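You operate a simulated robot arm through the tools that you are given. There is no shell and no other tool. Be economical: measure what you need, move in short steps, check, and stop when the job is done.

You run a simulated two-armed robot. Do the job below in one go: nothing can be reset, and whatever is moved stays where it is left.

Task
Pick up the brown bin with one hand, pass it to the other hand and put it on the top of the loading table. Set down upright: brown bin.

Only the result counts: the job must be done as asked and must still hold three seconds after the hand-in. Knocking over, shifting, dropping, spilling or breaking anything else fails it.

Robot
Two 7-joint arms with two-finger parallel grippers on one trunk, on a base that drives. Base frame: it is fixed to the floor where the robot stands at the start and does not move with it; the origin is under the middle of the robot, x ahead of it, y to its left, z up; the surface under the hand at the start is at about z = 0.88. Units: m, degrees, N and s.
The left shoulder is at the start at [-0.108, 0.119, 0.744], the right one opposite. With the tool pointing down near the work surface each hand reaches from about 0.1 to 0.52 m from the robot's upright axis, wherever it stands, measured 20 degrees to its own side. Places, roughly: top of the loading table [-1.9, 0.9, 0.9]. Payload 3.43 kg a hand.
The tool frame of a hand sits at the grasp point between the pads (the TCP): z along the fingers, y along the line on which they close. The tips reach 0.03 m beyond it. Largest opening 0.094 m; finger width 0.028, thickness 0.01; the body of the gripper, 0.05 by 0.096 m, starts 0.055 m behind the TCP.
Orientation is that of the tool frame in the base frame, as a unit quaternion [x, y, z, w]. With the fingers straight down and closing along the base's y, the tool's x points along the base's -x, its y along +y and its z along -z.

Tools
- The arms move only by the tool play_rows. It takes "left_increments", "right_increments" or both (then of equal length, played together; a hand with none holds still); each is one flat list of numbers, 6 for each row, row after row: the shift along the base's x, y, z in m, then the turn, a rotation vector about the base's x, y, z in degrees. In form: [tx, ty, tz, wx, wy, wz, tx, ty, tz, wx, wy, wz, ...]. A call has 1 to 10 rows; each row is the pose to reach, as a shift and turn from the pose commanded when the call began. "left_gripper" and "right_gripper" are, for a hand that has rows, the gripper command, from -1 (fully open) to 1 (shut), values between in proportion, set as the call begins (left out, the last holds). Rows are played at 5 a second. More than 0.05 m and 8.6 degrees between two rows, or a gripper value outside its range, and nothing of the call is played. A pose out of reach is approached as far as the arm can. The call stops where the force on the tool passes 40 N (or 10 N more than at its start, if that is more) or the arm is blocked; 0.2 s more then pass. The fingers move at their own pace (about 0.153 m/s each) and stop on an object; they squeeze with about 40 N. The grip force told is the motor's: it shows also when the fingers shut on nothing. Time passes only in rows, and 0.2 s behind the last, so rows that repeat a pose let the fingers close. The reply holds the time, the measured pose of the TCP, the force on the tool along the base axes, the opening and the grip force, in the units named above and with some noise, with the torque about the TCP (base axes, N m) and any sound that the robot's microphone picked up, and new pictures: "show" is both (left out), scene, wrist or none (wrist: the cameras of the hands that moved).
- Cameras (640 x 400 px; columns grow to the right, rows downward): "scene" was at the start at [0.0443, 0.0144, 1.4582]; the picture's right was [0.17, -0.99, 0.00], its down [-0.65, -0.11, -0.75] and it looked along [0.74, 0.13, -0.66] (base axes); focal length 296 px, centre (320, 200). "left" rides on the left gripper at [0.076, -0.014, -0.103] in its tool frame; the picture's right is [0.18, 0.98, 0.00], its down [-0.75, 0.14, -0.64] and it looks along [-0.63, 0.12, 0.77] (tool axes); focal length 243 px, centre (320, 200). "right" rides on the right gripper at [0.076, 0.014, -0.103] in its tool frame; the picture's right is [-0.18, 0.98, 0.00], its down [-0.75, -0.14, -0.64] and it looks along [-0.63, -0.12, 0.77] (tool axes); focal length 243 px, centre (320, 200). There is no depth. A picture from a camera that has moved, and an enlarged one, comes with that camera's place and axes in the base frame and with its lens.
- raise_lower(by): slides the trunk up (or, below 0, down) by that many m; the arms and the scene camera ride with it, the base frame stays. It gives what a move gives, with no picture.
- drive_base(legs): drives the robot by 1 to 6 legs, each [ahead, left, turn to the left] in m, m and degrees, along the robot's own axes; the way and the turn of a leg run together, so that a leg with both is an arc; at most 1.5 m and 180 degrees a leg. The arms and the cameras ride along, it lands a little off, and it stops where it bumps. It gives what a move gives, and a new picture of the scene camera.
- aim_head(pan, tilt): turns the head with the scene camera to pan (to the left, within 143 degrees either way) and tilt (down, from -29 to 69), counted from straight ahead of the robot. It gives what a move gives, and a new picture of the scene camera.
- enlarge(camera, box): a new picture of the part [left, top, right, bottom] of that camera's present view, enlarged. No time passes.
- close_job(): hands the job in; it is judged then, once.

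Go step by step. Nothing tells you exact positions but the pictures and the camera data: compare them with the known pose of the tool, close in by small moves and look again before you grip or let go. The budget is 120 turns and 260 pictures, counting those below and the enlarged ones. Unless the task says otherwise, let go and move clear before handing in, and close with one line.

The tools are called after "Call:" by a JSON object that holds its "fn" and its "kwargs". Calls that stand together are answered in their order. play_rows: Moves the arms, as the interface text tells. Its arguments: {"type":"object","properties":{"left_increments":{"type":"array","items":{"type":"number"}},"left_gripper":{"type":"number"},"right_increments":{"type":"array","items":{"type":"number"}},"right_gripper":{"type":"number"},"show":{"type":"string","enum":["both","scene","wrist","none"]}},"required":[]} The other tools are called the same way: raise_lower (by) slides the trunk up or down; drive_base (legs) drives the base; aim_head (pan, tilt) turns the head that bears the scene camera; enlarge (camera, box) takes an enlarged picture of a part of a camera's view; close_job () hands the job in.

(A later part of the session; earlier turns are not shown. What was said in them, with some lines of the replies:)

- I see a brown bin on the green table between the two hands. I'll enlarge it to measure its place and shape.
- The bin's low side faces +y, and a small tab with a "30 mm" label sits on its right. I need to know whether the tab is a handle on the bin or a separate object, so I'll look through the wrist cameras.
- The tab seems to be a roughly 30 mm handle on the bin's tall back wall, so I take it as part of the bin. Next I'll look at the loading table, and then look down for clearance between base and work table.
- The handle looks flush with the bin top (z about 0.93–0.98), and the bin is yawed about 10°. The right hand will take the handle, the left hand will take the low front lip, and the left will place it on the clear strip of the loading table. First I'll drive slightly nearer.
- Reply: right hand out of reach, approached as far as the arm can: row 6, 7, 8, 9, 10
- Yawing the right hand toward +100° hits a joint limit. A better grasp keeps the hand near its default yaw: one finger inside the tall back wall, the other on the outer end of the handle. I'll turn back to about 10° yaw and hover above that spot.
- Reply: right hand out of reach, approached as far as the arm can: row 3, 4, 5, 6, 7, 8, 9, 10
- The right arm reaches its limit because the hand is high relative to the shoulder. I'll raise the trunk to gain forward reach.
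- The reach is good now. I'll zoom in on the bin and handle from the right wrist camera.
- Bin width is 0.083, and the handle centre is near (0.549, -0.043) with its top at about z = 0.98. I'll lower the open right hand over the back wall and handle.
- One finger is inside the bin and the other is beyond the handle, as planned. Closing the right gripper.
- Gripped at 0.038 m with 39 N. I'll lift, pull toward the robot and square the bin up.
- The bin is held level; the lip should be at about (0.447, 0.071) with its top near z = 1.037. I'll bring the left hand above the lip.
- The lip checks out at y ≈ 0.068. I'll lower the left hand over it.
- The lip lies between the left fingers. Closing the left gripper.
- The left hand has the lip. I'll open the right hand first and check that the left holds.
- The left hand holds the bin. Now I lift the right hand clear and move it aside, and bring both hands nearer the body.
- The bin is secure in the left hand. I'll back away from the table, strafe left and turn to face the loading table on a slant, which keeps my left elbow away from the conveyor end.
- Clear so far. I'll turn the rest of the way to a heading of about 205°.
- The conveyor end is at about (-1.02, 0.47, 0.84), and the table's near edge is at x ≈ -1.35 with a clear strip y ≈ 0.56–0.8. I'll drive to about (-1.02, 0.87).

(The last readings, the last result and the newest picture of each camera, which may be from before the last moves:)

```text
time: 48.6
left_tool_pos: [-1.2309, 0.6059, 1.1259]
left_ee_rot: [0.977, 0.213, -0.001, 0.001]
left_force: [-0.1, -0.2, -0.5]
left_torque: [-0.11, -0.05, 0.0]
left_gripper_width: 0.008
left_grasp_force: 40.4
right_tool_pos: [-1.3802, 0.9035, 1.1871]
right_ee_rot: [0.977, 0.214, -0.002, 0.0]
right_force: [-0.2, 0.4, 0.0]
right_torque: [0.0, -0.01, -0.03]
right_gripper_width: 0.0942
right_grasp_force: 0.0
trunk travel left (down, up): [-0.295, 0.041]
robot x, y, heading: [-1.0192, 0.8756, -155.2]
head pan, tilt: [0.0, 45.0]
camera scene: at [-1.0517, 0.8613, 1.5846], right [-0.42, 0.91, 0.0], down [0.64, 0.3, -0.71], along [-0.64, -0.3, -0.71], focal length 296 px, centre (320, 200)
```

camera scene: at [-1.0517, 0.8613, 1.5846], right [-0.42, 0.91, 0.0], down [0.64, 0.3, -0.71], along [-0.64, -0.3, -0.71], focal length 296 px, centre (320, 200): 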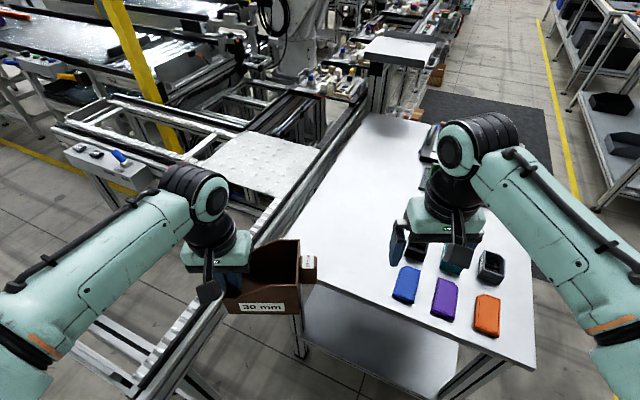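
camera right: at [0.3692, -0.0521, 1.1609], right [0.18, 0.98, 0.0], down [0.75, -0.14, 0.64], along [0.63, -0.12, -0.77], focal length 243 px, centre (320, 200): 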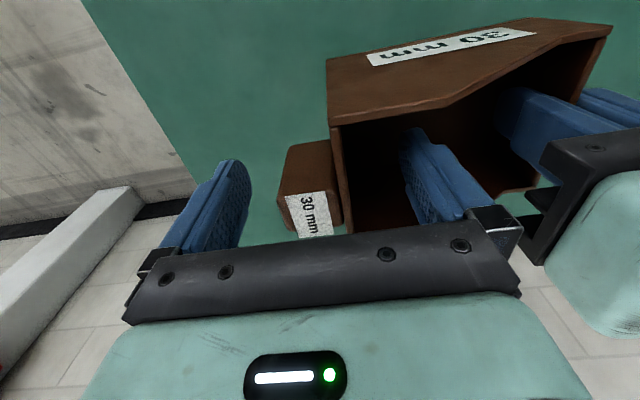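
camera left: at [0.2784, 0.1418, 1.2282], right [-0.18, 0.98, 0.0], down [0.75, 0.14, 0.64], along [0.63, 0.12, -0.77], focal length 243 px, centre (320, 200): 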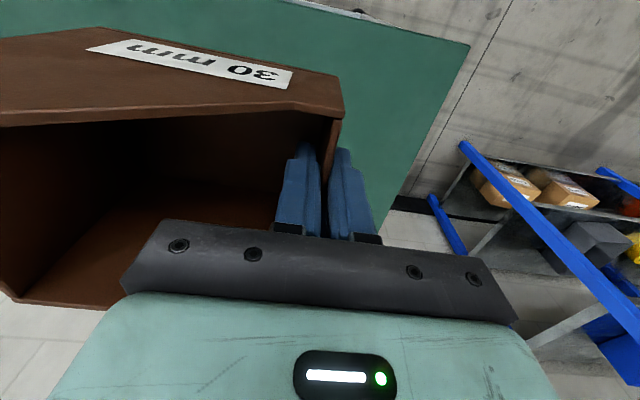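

The clear strip is confirmed (y ≈ 0.56–0.84, near edge x ≈ -1.36). I'll carry the bin over it, aiming for a bin centre of about (-1.48, 0.68).

Call:
{"fn": "play_rows", "kwargs": {"left_increments": [-0.028, 0.002, 0, 0, 0, 0, -0.056, 0.005, 0, 0, 0, 0, -0.084, 0.007, 0, 0, 0, 0, -0.112, 0.01, -0.01, 0, 0, 0, -0.14, 0.012, -0.03, 0, 0, 0, -0.168, 0.014, -0.05, 0, 0, 0, -0.196, 0.016, -0.075, 0, 0, 0, -0.224, 0.019, -0.1, 0, 0, 0, -0.224, 0.019, -0.1, 0, 0, 0], "show": "both"}}

```text
time: 50.6
left_tool_pos: [-1.4541, 0.6245, 1.0268]
left_ee_rot: [0.977, 0.214, 0.0, -0.001]
left_force: [-0.7, 0.7, -1.9]
left_torque: [-0.14, -0.05, -0.01]
left_gripper_width: 0.0078
left_grasp_force: 39.4
right_tool_pos: [-1.3792, 0.9031, 1.1889]
right_ee_rot: [0.977, 0.214, -0.001, 0.0]
right_force: [-0.7, 0.6, 0.9]
right_torque: [0.01, 0.03, -0.03]
right_gripper_width: 0.0941
right_grasp_force: 0.1
trunk travel left (down, up): [-0.295, 0.041]
robot x, y, heading: [-1.0199, 0.8789, -155.3]
head pan, tilt: [0.0, 45.0]
camera scene: at [-1.0512, 0.8611, 1.5847], right [-0.42, 0.91, 0.0], down [0.64, 0.3, -0.71], along [-0.64, -0.3, -0.71], focal length 296 px, centre (320, 200)
camera left: at [-1.3906, 0.6681, 1.1294], right [0.58, -0.82, 0.0], down [-0.63, -0.44, 0.64], along [-0.52, -0.37, -0.77], focal length 243 px, centre (320, 200)
```

scene: 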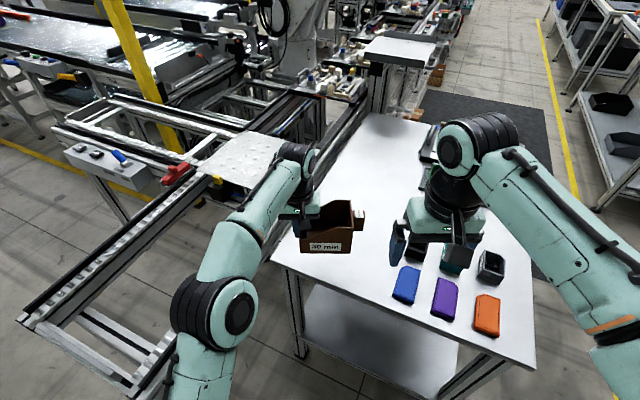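
left: 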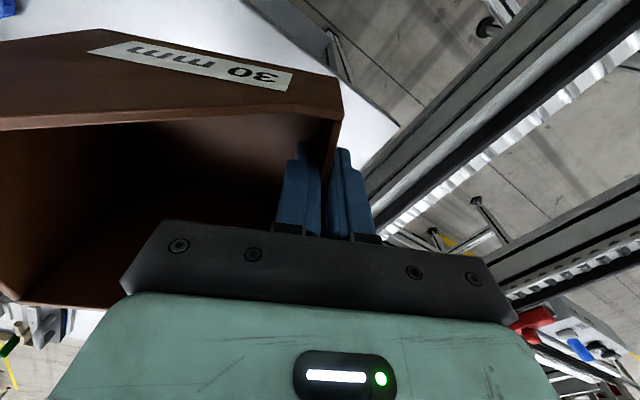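

The table's near edge is actually at about x = -1.41, so the bin would sit too near it. I'll creep the base about 8 cm toward -x and shift the hand a little further onto the table.

Call:
{"fn": "drive_base", "kwargs": {"legs": [[0.073, -0.034, 0]]}}

Call:
{"fn": "play_rows", "kwargs": {"left_increments": [-0.005, 0.01, 0, 0, 0, 0, -0.01, 0.02, -0.01, 0, 0, 0, -0.02, 0.03, -0.02, 0, 0, 0, -0.02, 0.03, -0.03, 0, 0, 0], "show": "both"}}

```text
time: 51.6
left_tool_pos: [-1.5341, 0.6246, 1.0269]
left_ee_rot: [0.977, 0.214, 0.0, 0.0]
left_force: [0.0, -0.1, -2.0]
left_torque: [-0.11, -0.07, -0.02]
left_gripper_width: 0.0078
left_grasp_force: 40.3
right_tool_pos: [-1.4605, 0.9045, 1.1873]
right_ee_rot: [0.977, 0.214, 0.0, -0.001]
right_force: [0.7, 0.1, -0.3]
right_torque: [0.0, -0.03, -0.03]
right_gripper_width: 0.094
right_grasp_force: 0.1
trunk travel left (down, up): [-0.295, 0.041]
robot x, y, heading: [-1.0964, 0.879, -155.4]
head pan, tilt: [0.0, 45.0]
camera scene: at [-1.1325, 0.8615, 1.5846], right [-0.42, 0.91, 0.0], down [0.64, 0.3, -0.71], along [-0.64, -0.3, -0.71], focal length 296 px, centre (320, 200)
```

scene: 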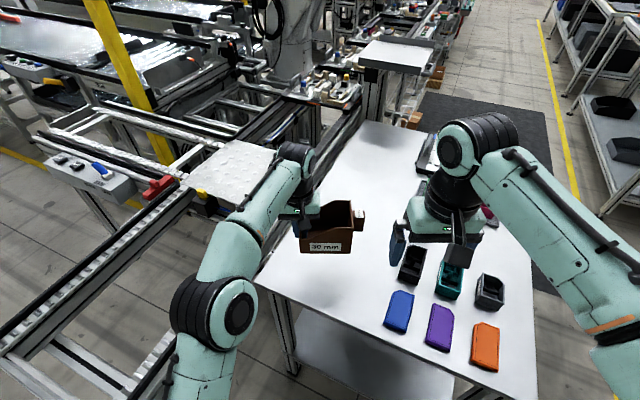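

```text
time: 52.6
left_tool_pos: [-1.5551, 0.6549, 0.9979]
left_ee_rot: [0.977, 0.214, 0.0, 0.0]
left_force: [0.4, 0.1, -1.5]
left_torque: [-0.1, -0.04, 0.01]
left_gripper_width: 0.0078
left_grasp_force: 40.2
right_tool_pos: [-1.4591, 0.9037, 1.1873]
right_ee_rot: [0.977, 0.214, -0.001, -0.001]
right_force: [0.5, 0.1, -0.5]
right_torque: [0.0, -0.02, -0.02]
right_gripper_width: 0.0938
right_grasp_force: 0.1
trunk travel left (down, up): [-0.295, 0.041]
robot x, y, heading: [-1.0967, 0.8787, -155.2]
head pan, tilt: [0.0, 45.0]
camera scene: at [-1.1318, 0.8612, 1.5847], right [-0.42, 0.91, 0.0], down [0.64, 0.3, -0.71], along [-0.64, -0.3, -0.71], focal length 296 px, centre (320, 200)
camera left: at [-1.4916, 0.6978, 1.0994], right [0.58, -0.82, 0.0], down [-0.63, -0.44, 0.64], along [-0.52, -0.37, -0.77], focal length 243 px, centre (320, 200)
```

scene: 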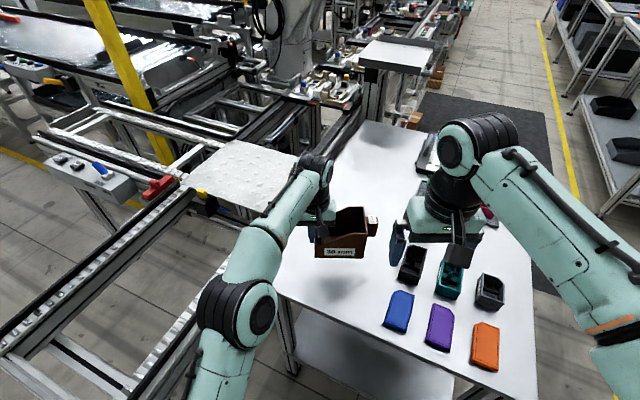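
left: 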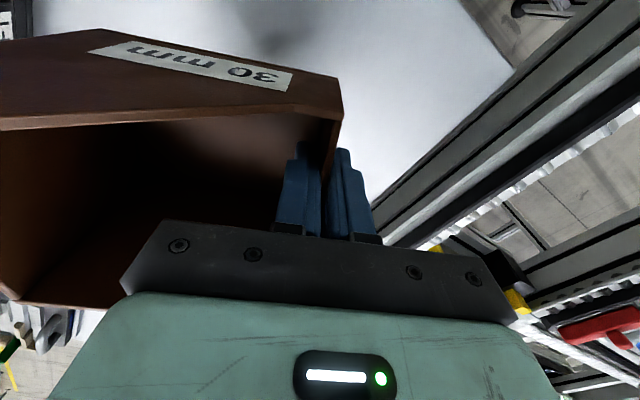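

The bin is well over the table with clear space around it. I'll lower it slowly toward the surface.

Call:
{"fn": "play_rows", "kwargs": {"left_increments": [0, 0, -0.01, 0, 0, 0, 0, 0, -0.02, 0, 0, 0, 0, 0, -0.028, 0, 0, 0, 0, 0, -0.034, 0, 0, 0, 0, 0, -0.038, 0, 0, 0], "show": "both"}}

```text
time: 53.9
left_tool_pos: [-1.5536, 0.6556, 0.9591]
left_ee_rot: [0.977, 0.214, 0.0, 0.0]
left_force: [0.1, 0.5, -2.2]
left_torque: [-0.13, -0.07, 0.02]
left_gripper_width: 0.0078
left_grasp_force: 40.1
right_tool_pos: [-1.4605, 0.9038, 1.1872]
right_ee_rot: [0.977, 0.214, 0.0, -0.001]
right_force: [0.0, 1.1, 0.4]
right_torque: [0.04, 0.01, -0.02]
right_gripper_width: 0.094
right_grasp_force: 0.1
trunk travel left (down, up): [-0.295, 0.041]
robot x, y, heading: [-1.0959, 0.8783, -155.3]
head pan, tilt: [0.0, 45.0]
camera scene: at [-1.132, 0.8615, 1.5847], right [-0.42, 0.91, 0.0], down [0.64, 0.3, -0.71], along [-0.64, -0.3, -0.71], focal length 296 px, centre (320, 200)
camera left: at [-1.4909, 0.6982, 1.0616], right [0.58, -0.82, 0.0], down [-0.63, -0.44, 0.64], along [-0.52, -0.37, -0.77], focal length 243 px, centre (320, 200)
```

scene: 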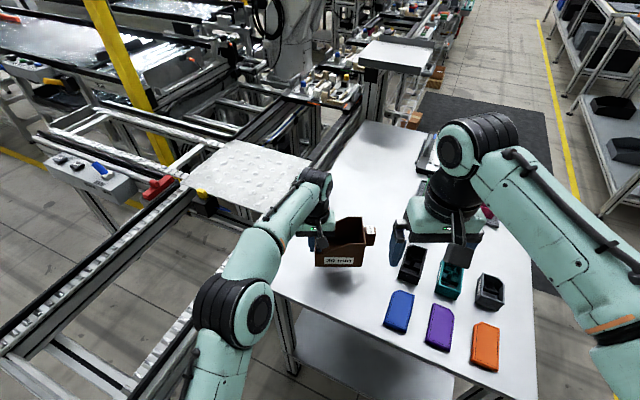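
left: 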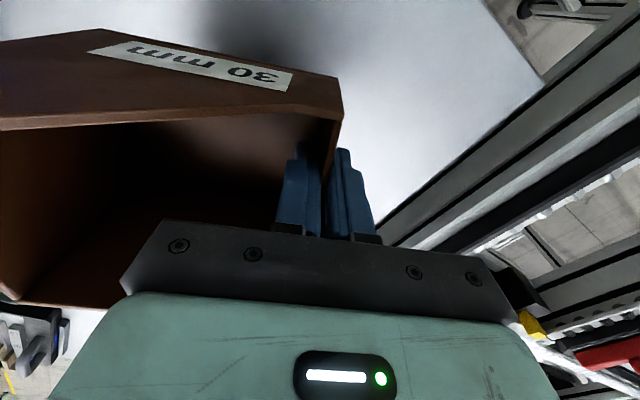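

Not touching yet. I'll continue in fine steps.

Call:
{"fn": "play_rows", "kwargs": {"left_increments": [0, 0, -0.003, 0, 0, 0, 0, 0, -0.006, 0, 0, 0, 0, 0, -0.009, 0, 0, 0, 0, 0, -0.012, 0, 0, 0], "show": "none"}}

Call:
{"fn": "enlarge", "kwargs": {"camera": "scene", "box": [280, 200, 408, 280]}}

```text
time: 54.9
left_tool_pos: [-1.5531, 0.6546, 0.9477]
left_ee_rot: [0.977, 0.214, 0.0, 0.0]
left_force: [0.1, -0.1, -0.9]
left_torque: [-0.12, -0.07, 0.01]
left_gripper_width: 0.008
left_grasp_force: 39.7
right_tool_pos: [-1.4588, 0.9041, 1.1885]
right_ee_rot: [0.977, 0.213, -0.001, -0.001]
right_force: [-0.6, -0.1, -0.4]
right_torque: [0.01, -0.02, 0.02]
right_gripper_width: 0.0938
right_grasp_force: 0.1
trunk travel left (down, up): [-0.295, 0.041]
robot x, y, heading: [-1.0979, 0.8765, -155.6]
head pan, tilt: [0.0, 45.0]
```

```text
5.00 times, centred on (344, 240) of scene
camera zoom: at [-1.132, 0.8615, 1.5847], right [-0.42, 0.91, 0.0], down [0.64, 0.3, -0.71], along [-0.64, -0.3, -0.71], focal length 1480 px, centre (200, 0)
```

zoom: 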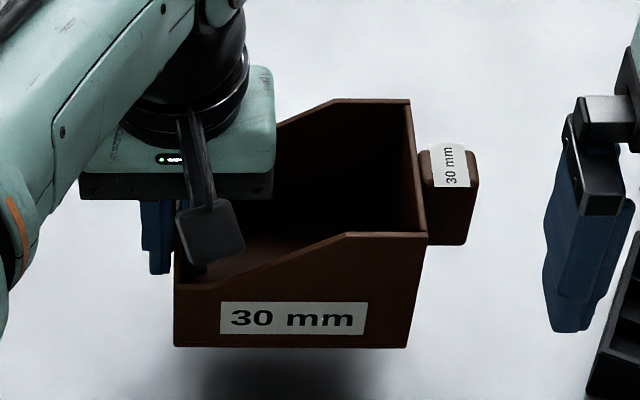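

The shadow shows it is still a little above the table. Continuing down.

Call:
{"fn": "play_rows", "kwargs": {"left_increments": [0, 0, -0.003, 0, 0, 0, 0, 0, -0.006, 0, 0, 0, 0, 0, -0.009, 0, 0, 0, 0, 0, -0.012, 0, 0, 0, 0, 0, -0.015, 0, 0, 0], "show": "none"}}

Call:
{"fn": "enlarge", "kwargs": {"camera": "scene", "box": [280, 210, 408, 290]}}

```text
time: 56.0
left_tool_pos: [-1.5539, 0.6551, 0.932]
left_ee_rot: [0.977, 0.214, 0.0, 0.0]
left_force: [0.6, -0.8, -1.4]
left_torque: [-0.13, -0.04, 0.0]
left_gripper_width: 0.008
left_grasp_force: 40.2
right_tool_pos: [-1.4595, 0.9035, 1.1879]
right_ee_rot: [0.977, 0.214, -0.001, -0.002]
right_force: [-0.8, -0.8, 0.6]
right_torque: [0.02, -0.01, 0.01]
right_gripper_width: 0.094
right_grasp_force: 0.1
trunk travel left (down, up): [-0.295, 0.041]
robot x, y, heading: [-1.0966, 0.88, -155.5]
head pan, tilt: [0.0, 45.0]
```

```text
5.00 times, centred on (344, 250) of scene
camera zoom: at [-1.132, 0.8615, 1.5847], right [-0.42, 0.91, 0.0], down [0.64, 0.3, -0.71], along [-0.64, -0.3, -0.71], focal length 1480 px, centre (200, -50)
```

zoom: 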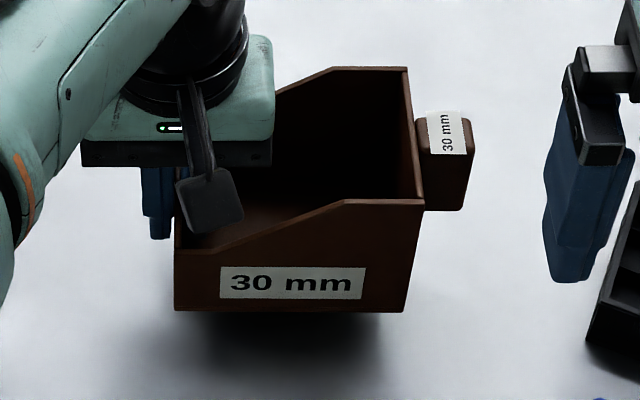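

Still floating, so the table is lower than assumed. I'll continue fine steps with the force stop guarding.

Call:
{"fn": "play_rows", "kwargs": {"left_increments": [0, 0, -0.003, 0, 0, 0, 0, 0, -0.006, 0, 0, 0, 0, 0, -0.009, 0, 0, 0, 0, 0, -0.012, 0, 0, 0, 0, 0, -0.015, 0, 0, 0], "show": "none"}}

Call:
{"fn": "enlarge", "kwargs": {"camera": "scene", "box": [280, 210, 408, 290]}}

```text
time: 57.2
left_tool_pos: [-1.5534, 0.6549, 0.9159]
left_ee_rot: [0.977, 0.214, 0.0, 0.001]
left_force: [0.0, -0.2, -1.8]
left_torque: [-0.08, -0.02, -0.01]
left_gripper_width: 0.0078
left_grasp_force: 39.6
right_tool_pos: [-1.4599, 0.9039, 1.1888]
right_ee_rot: [0.977, 0.213, -0.001, 0.0]
right_force: [-0.1, 0.1, 0.0]
right_torque: [0.01, 0.03, -0.01]
right_gripper_width: 0.0942
right_grasp_force: 0.1
trunk travel left (down, up): [-0.295, 0.041]
robot x, y, heading: [-1.101, 0.8781, -155.4]
head pan, tilt: [0.0, 45.0]
```

```text
5.00 times, centred on (344, 250) of scene
camera zoom: at [-1.132, 0.8615, 1.5847], right [-0.42, 0.91, 0.0], down [0.64, 0.3, -0.71], along [-0.64, -0.3, -0.71], focal length 1480 px, centre (200, -50)
```

zoom: 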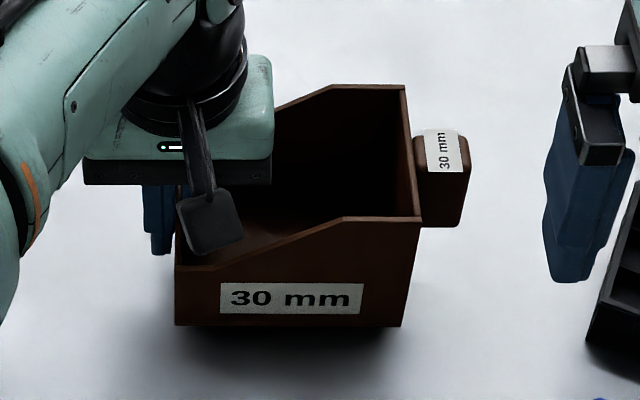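

Call:
{"fn": "play_rows", "kwargs": {"left_increments": [0, 0, -0.003, 0, 0, 0, 0, 0, -0.006, 0, 0, 0, 0, 0, -0.009, 0, 0, 0, 0, 0, -0.012, 0, 0, 0, 0, 0, -0.015, 0, 0, 0], "show": "none"}}

Call:
{"fn": "enlarge", "kwargs": {"camera": "scene", "box": [280, 210, 408, 290]}}

```text
time: 58.5
left_tool_pos: [-1.5545, 0.6542, 0.9058]
left_ee_rot: [0.977, 0.214, -0.003, 0.0]
left_force: [0.6, -1.1, 20.6]
left_torque: [0.41, -0.89, -0.08]
left_gripper_width: 0.008
left_grasp_force: 39.6
right_tool_pos: [-1.4584, 0.9035, 1.1885]
right_ee_rot: [0.977, 0.214, -0.002, 0.0]
right_force: [-0.3, 0.6, -0.2]
right_torque: [0.01, -0.01, 0.0]
right_gripper_width: 0.0941
right_grasp_force: 0.0
trunk travel left (down, up): [-0.295, 0.041]
robot x, y, heading: [-1.1, 0.8784, -155.3]
head pan, tilt: [0.0, 45.0]
```

```text
5.00 times, centred on (344, 250) of scene
camera zoom: at [-1.1301, 0.862, 1.5851], right [-0.42, 0.91, 0.0], down [0.64, 0.3, -0.71], along [-0.64, -0.3, -0.71], focal length 1480 px, centre (200, -50)
```

zoom: 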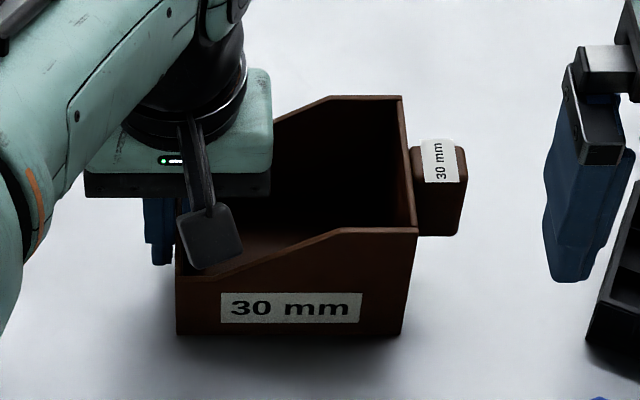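

Contact: about 20 N upward. I'll ease off a few millimetres and open the left gripper.

Call:
{"fn": "play_rows", "kwargs": {"left_increments": [0, 0, 0.004, 0, 0, 0, 0, 0, 0.004, 0, 0, 0], "show": "none"}}

Call:
{"fn": "play_rows", "kwargs": {"left_increments": [0, 0, 0, 0, 0, 0, 0, 0, 0, 0, 0, 0, 0, 0, 0, 0, 0, 0, 0, 0, 0, 0, 0, 0], "left_gripper": -1, "show": "both"}}

```text
time: 59.0
left_tool_pos: [-1.5534, 0.6549, 0.9056]
left_ee_rot: [0.977, 0.214, -0.001, 0.0]
left_force: [-2.9, -2.1, 8.1]
left_torque: [-0.27, 0.57, 0.04]
left_gripper_width: 0.0077
left_grasp_force: 40.4
right_tool_pos: [-1.4586, 0.9039, 1.1878]
right_ee_rot: [0.977, 0.214, -0.001, -0.001]
right_force: [0.0, 0.1, 0.2]
right_torque: [-0.02, 0.02, 0.02]
right_gripper_width: 0.0938
right_grasp_force: 0.1
trunk travel left (down, up): [-0.295, 0.041]
robot x, y, heading: [-1.1004, 0.8749, -155.4]
head pan, tilt: [0.0, 45.0]
```

```text
time: 60.0
left_tool_pos: [-1.5527, 0.6541, 0.9071]
left_ee_rot: [0.977, 0.214, 0.0, 0.0]
left_force: [-0.6, 0.3, -1.5]
left_torque: [-0.01, -0.01, 0.02]
left_gripper_width: 0.094
left_grasp_force: 0.0
right_tool_pos: [-1.4602, 0.9037, 1.1877]
right_ee_rot: [0.977, 0.213, -0.001, 0.0]
right_force: [0.9, -0.7, 0.1]
right_torque: [0.0, 0.03, 0.01]
right_gripper_width: 0.0937
right_grasp_force: 0.1
trunk travel left (down, up): [-0.295, 0.041]
robot x, y, heading: [-1.0996, 0.8768, -155.5]
head pan, tilt: [0.0, 45.0]
camera scene: at [-1.1319, 0.8615, 1.5847], right [-0.42, 0.91, 0.0], down [0.64, 0.3, -0.71], along [-0.64, -0.3, -0.71], focal length 296 px, centre (320, 200)
camera left: at [-1.4907, 0.6983, 1.0088], right [0.58, -0.82, 0.0], down [-0.63, -0.44, 0.64], along [-0.52, -0.37, -0.77], focal length 243 px, centre (320, 200)
```

scene: 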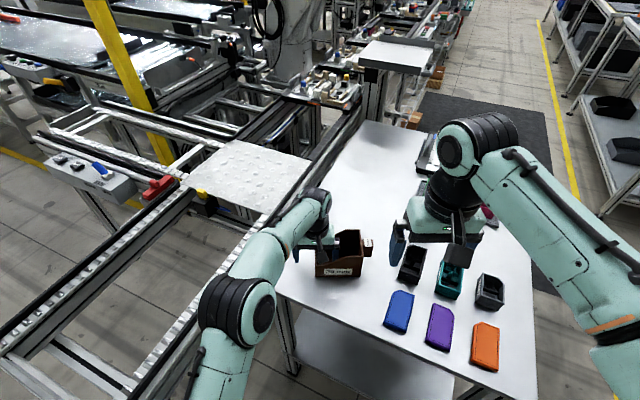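
left: 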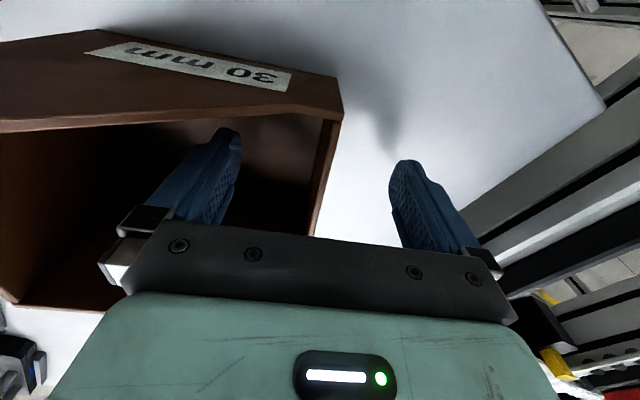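

The bin stands on the table and the fingers are free of the lip. I'll raise the left hand straight up.

Call:
{"fn": "play_rows", "kwargs": {"left_increments": [0, 0, 0.02, 0, 0, 0, 0, 0, 0.05, 0, 0, 0, 0, 0, 0.08, 0, 0, 0, 0, 0, 0.11, 0, 0, 0, 0, 0, 0.14, 0, 0, 0, 0.03, 0, 0.16, 0, 0, 0, 0.06, 0, 0.18, 0, 0, 0, 0.1, 0, 0.2, 0, 0, 0, 0.14, 0, 0.2, 0, 0, 0], "show": "both"}}

Call:
{"fn": "enlarge", "kwargs": {"camera": "scene", "box": [280, 200, 440, 300]}}

```text
time: 62.0
left_tool_pos: [-1.4128, 0.6553, 1.105]
left_ee_rot: [0.977, 0.214, 0.0, 0.0]
left_force: [0.7, -0.3, -0.2]
left_torque: [0.0, 0.0, 0.0]
left_gripper_width: 0.094
left_grasp_force: 0.1
right_tool_pos: [-1.4593, 0.9033, 1.1885]
right_ee_rot: [0.977, 0.215, -0.001, 0.0]
right_force: [-0.4, 0.0, 0.4]
right_torque: [0.01, 0.01, -0.01]
right_gripper_width: 0.0939
right_grasp_force: 0.1
trunk travel left (down, up): [-0.295, 0.041]
robot x, y, heading: [-1.0952, 0.8743, -155.5]
head pan, tilt: [0.0, 45.0]
camera scene: at [-1.1305, 0.8612, 1.5847], right [-0.42, 0.91, 0.0], down [0.64, 0.3, -0.71], along [-0.64, -0.3, -0.71], focal length 296 px, centre (320, 200)
camera left: at [-1.3495, 0.6988, 1.2082], right [0.58, -0.82, 0.0], down [-0.63, -0.44, 0.64], along [-0.52, -0.37, -0.77], focal length 243 px, centre (320, 200)
```

scene: 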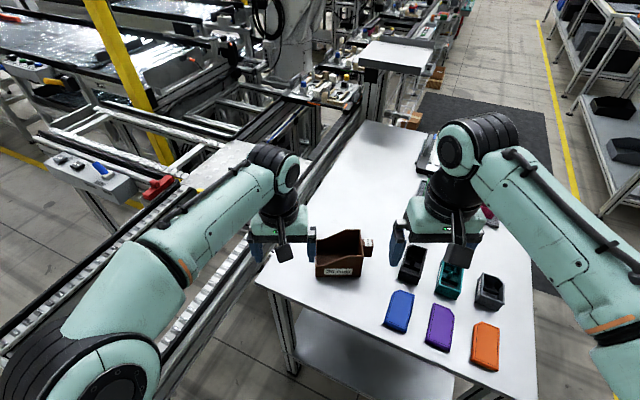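
left: 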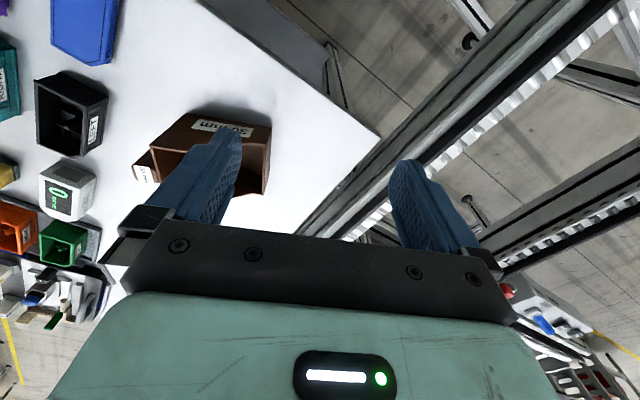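

```text
4.00 times, centred on (360, 250) of scene
camera zoom: at [-1.1305, 0.8612, 1.5847], right [-0.42, 0.91, 0.0], down [0.64, 0.3, -0.71], along [-0.64, -0.3, -0.71], focal length 1184 px, centre (160, 0)
```

zoom: 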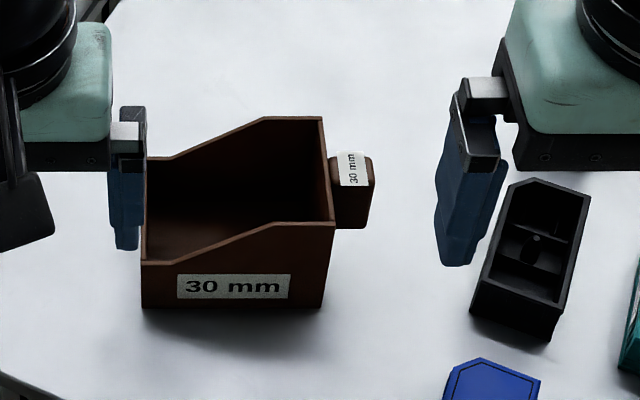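

The bin stands upright on the loading table, clear of the other items, and both hands are free and raised. Handing in.

Call:
{"fn": "close_job", "kwargs": {}}

```text
The job is handed in.
```

The brown bin was picked up by the right hand, passed to the left, and set down upright on the loading table, clear of the other items.
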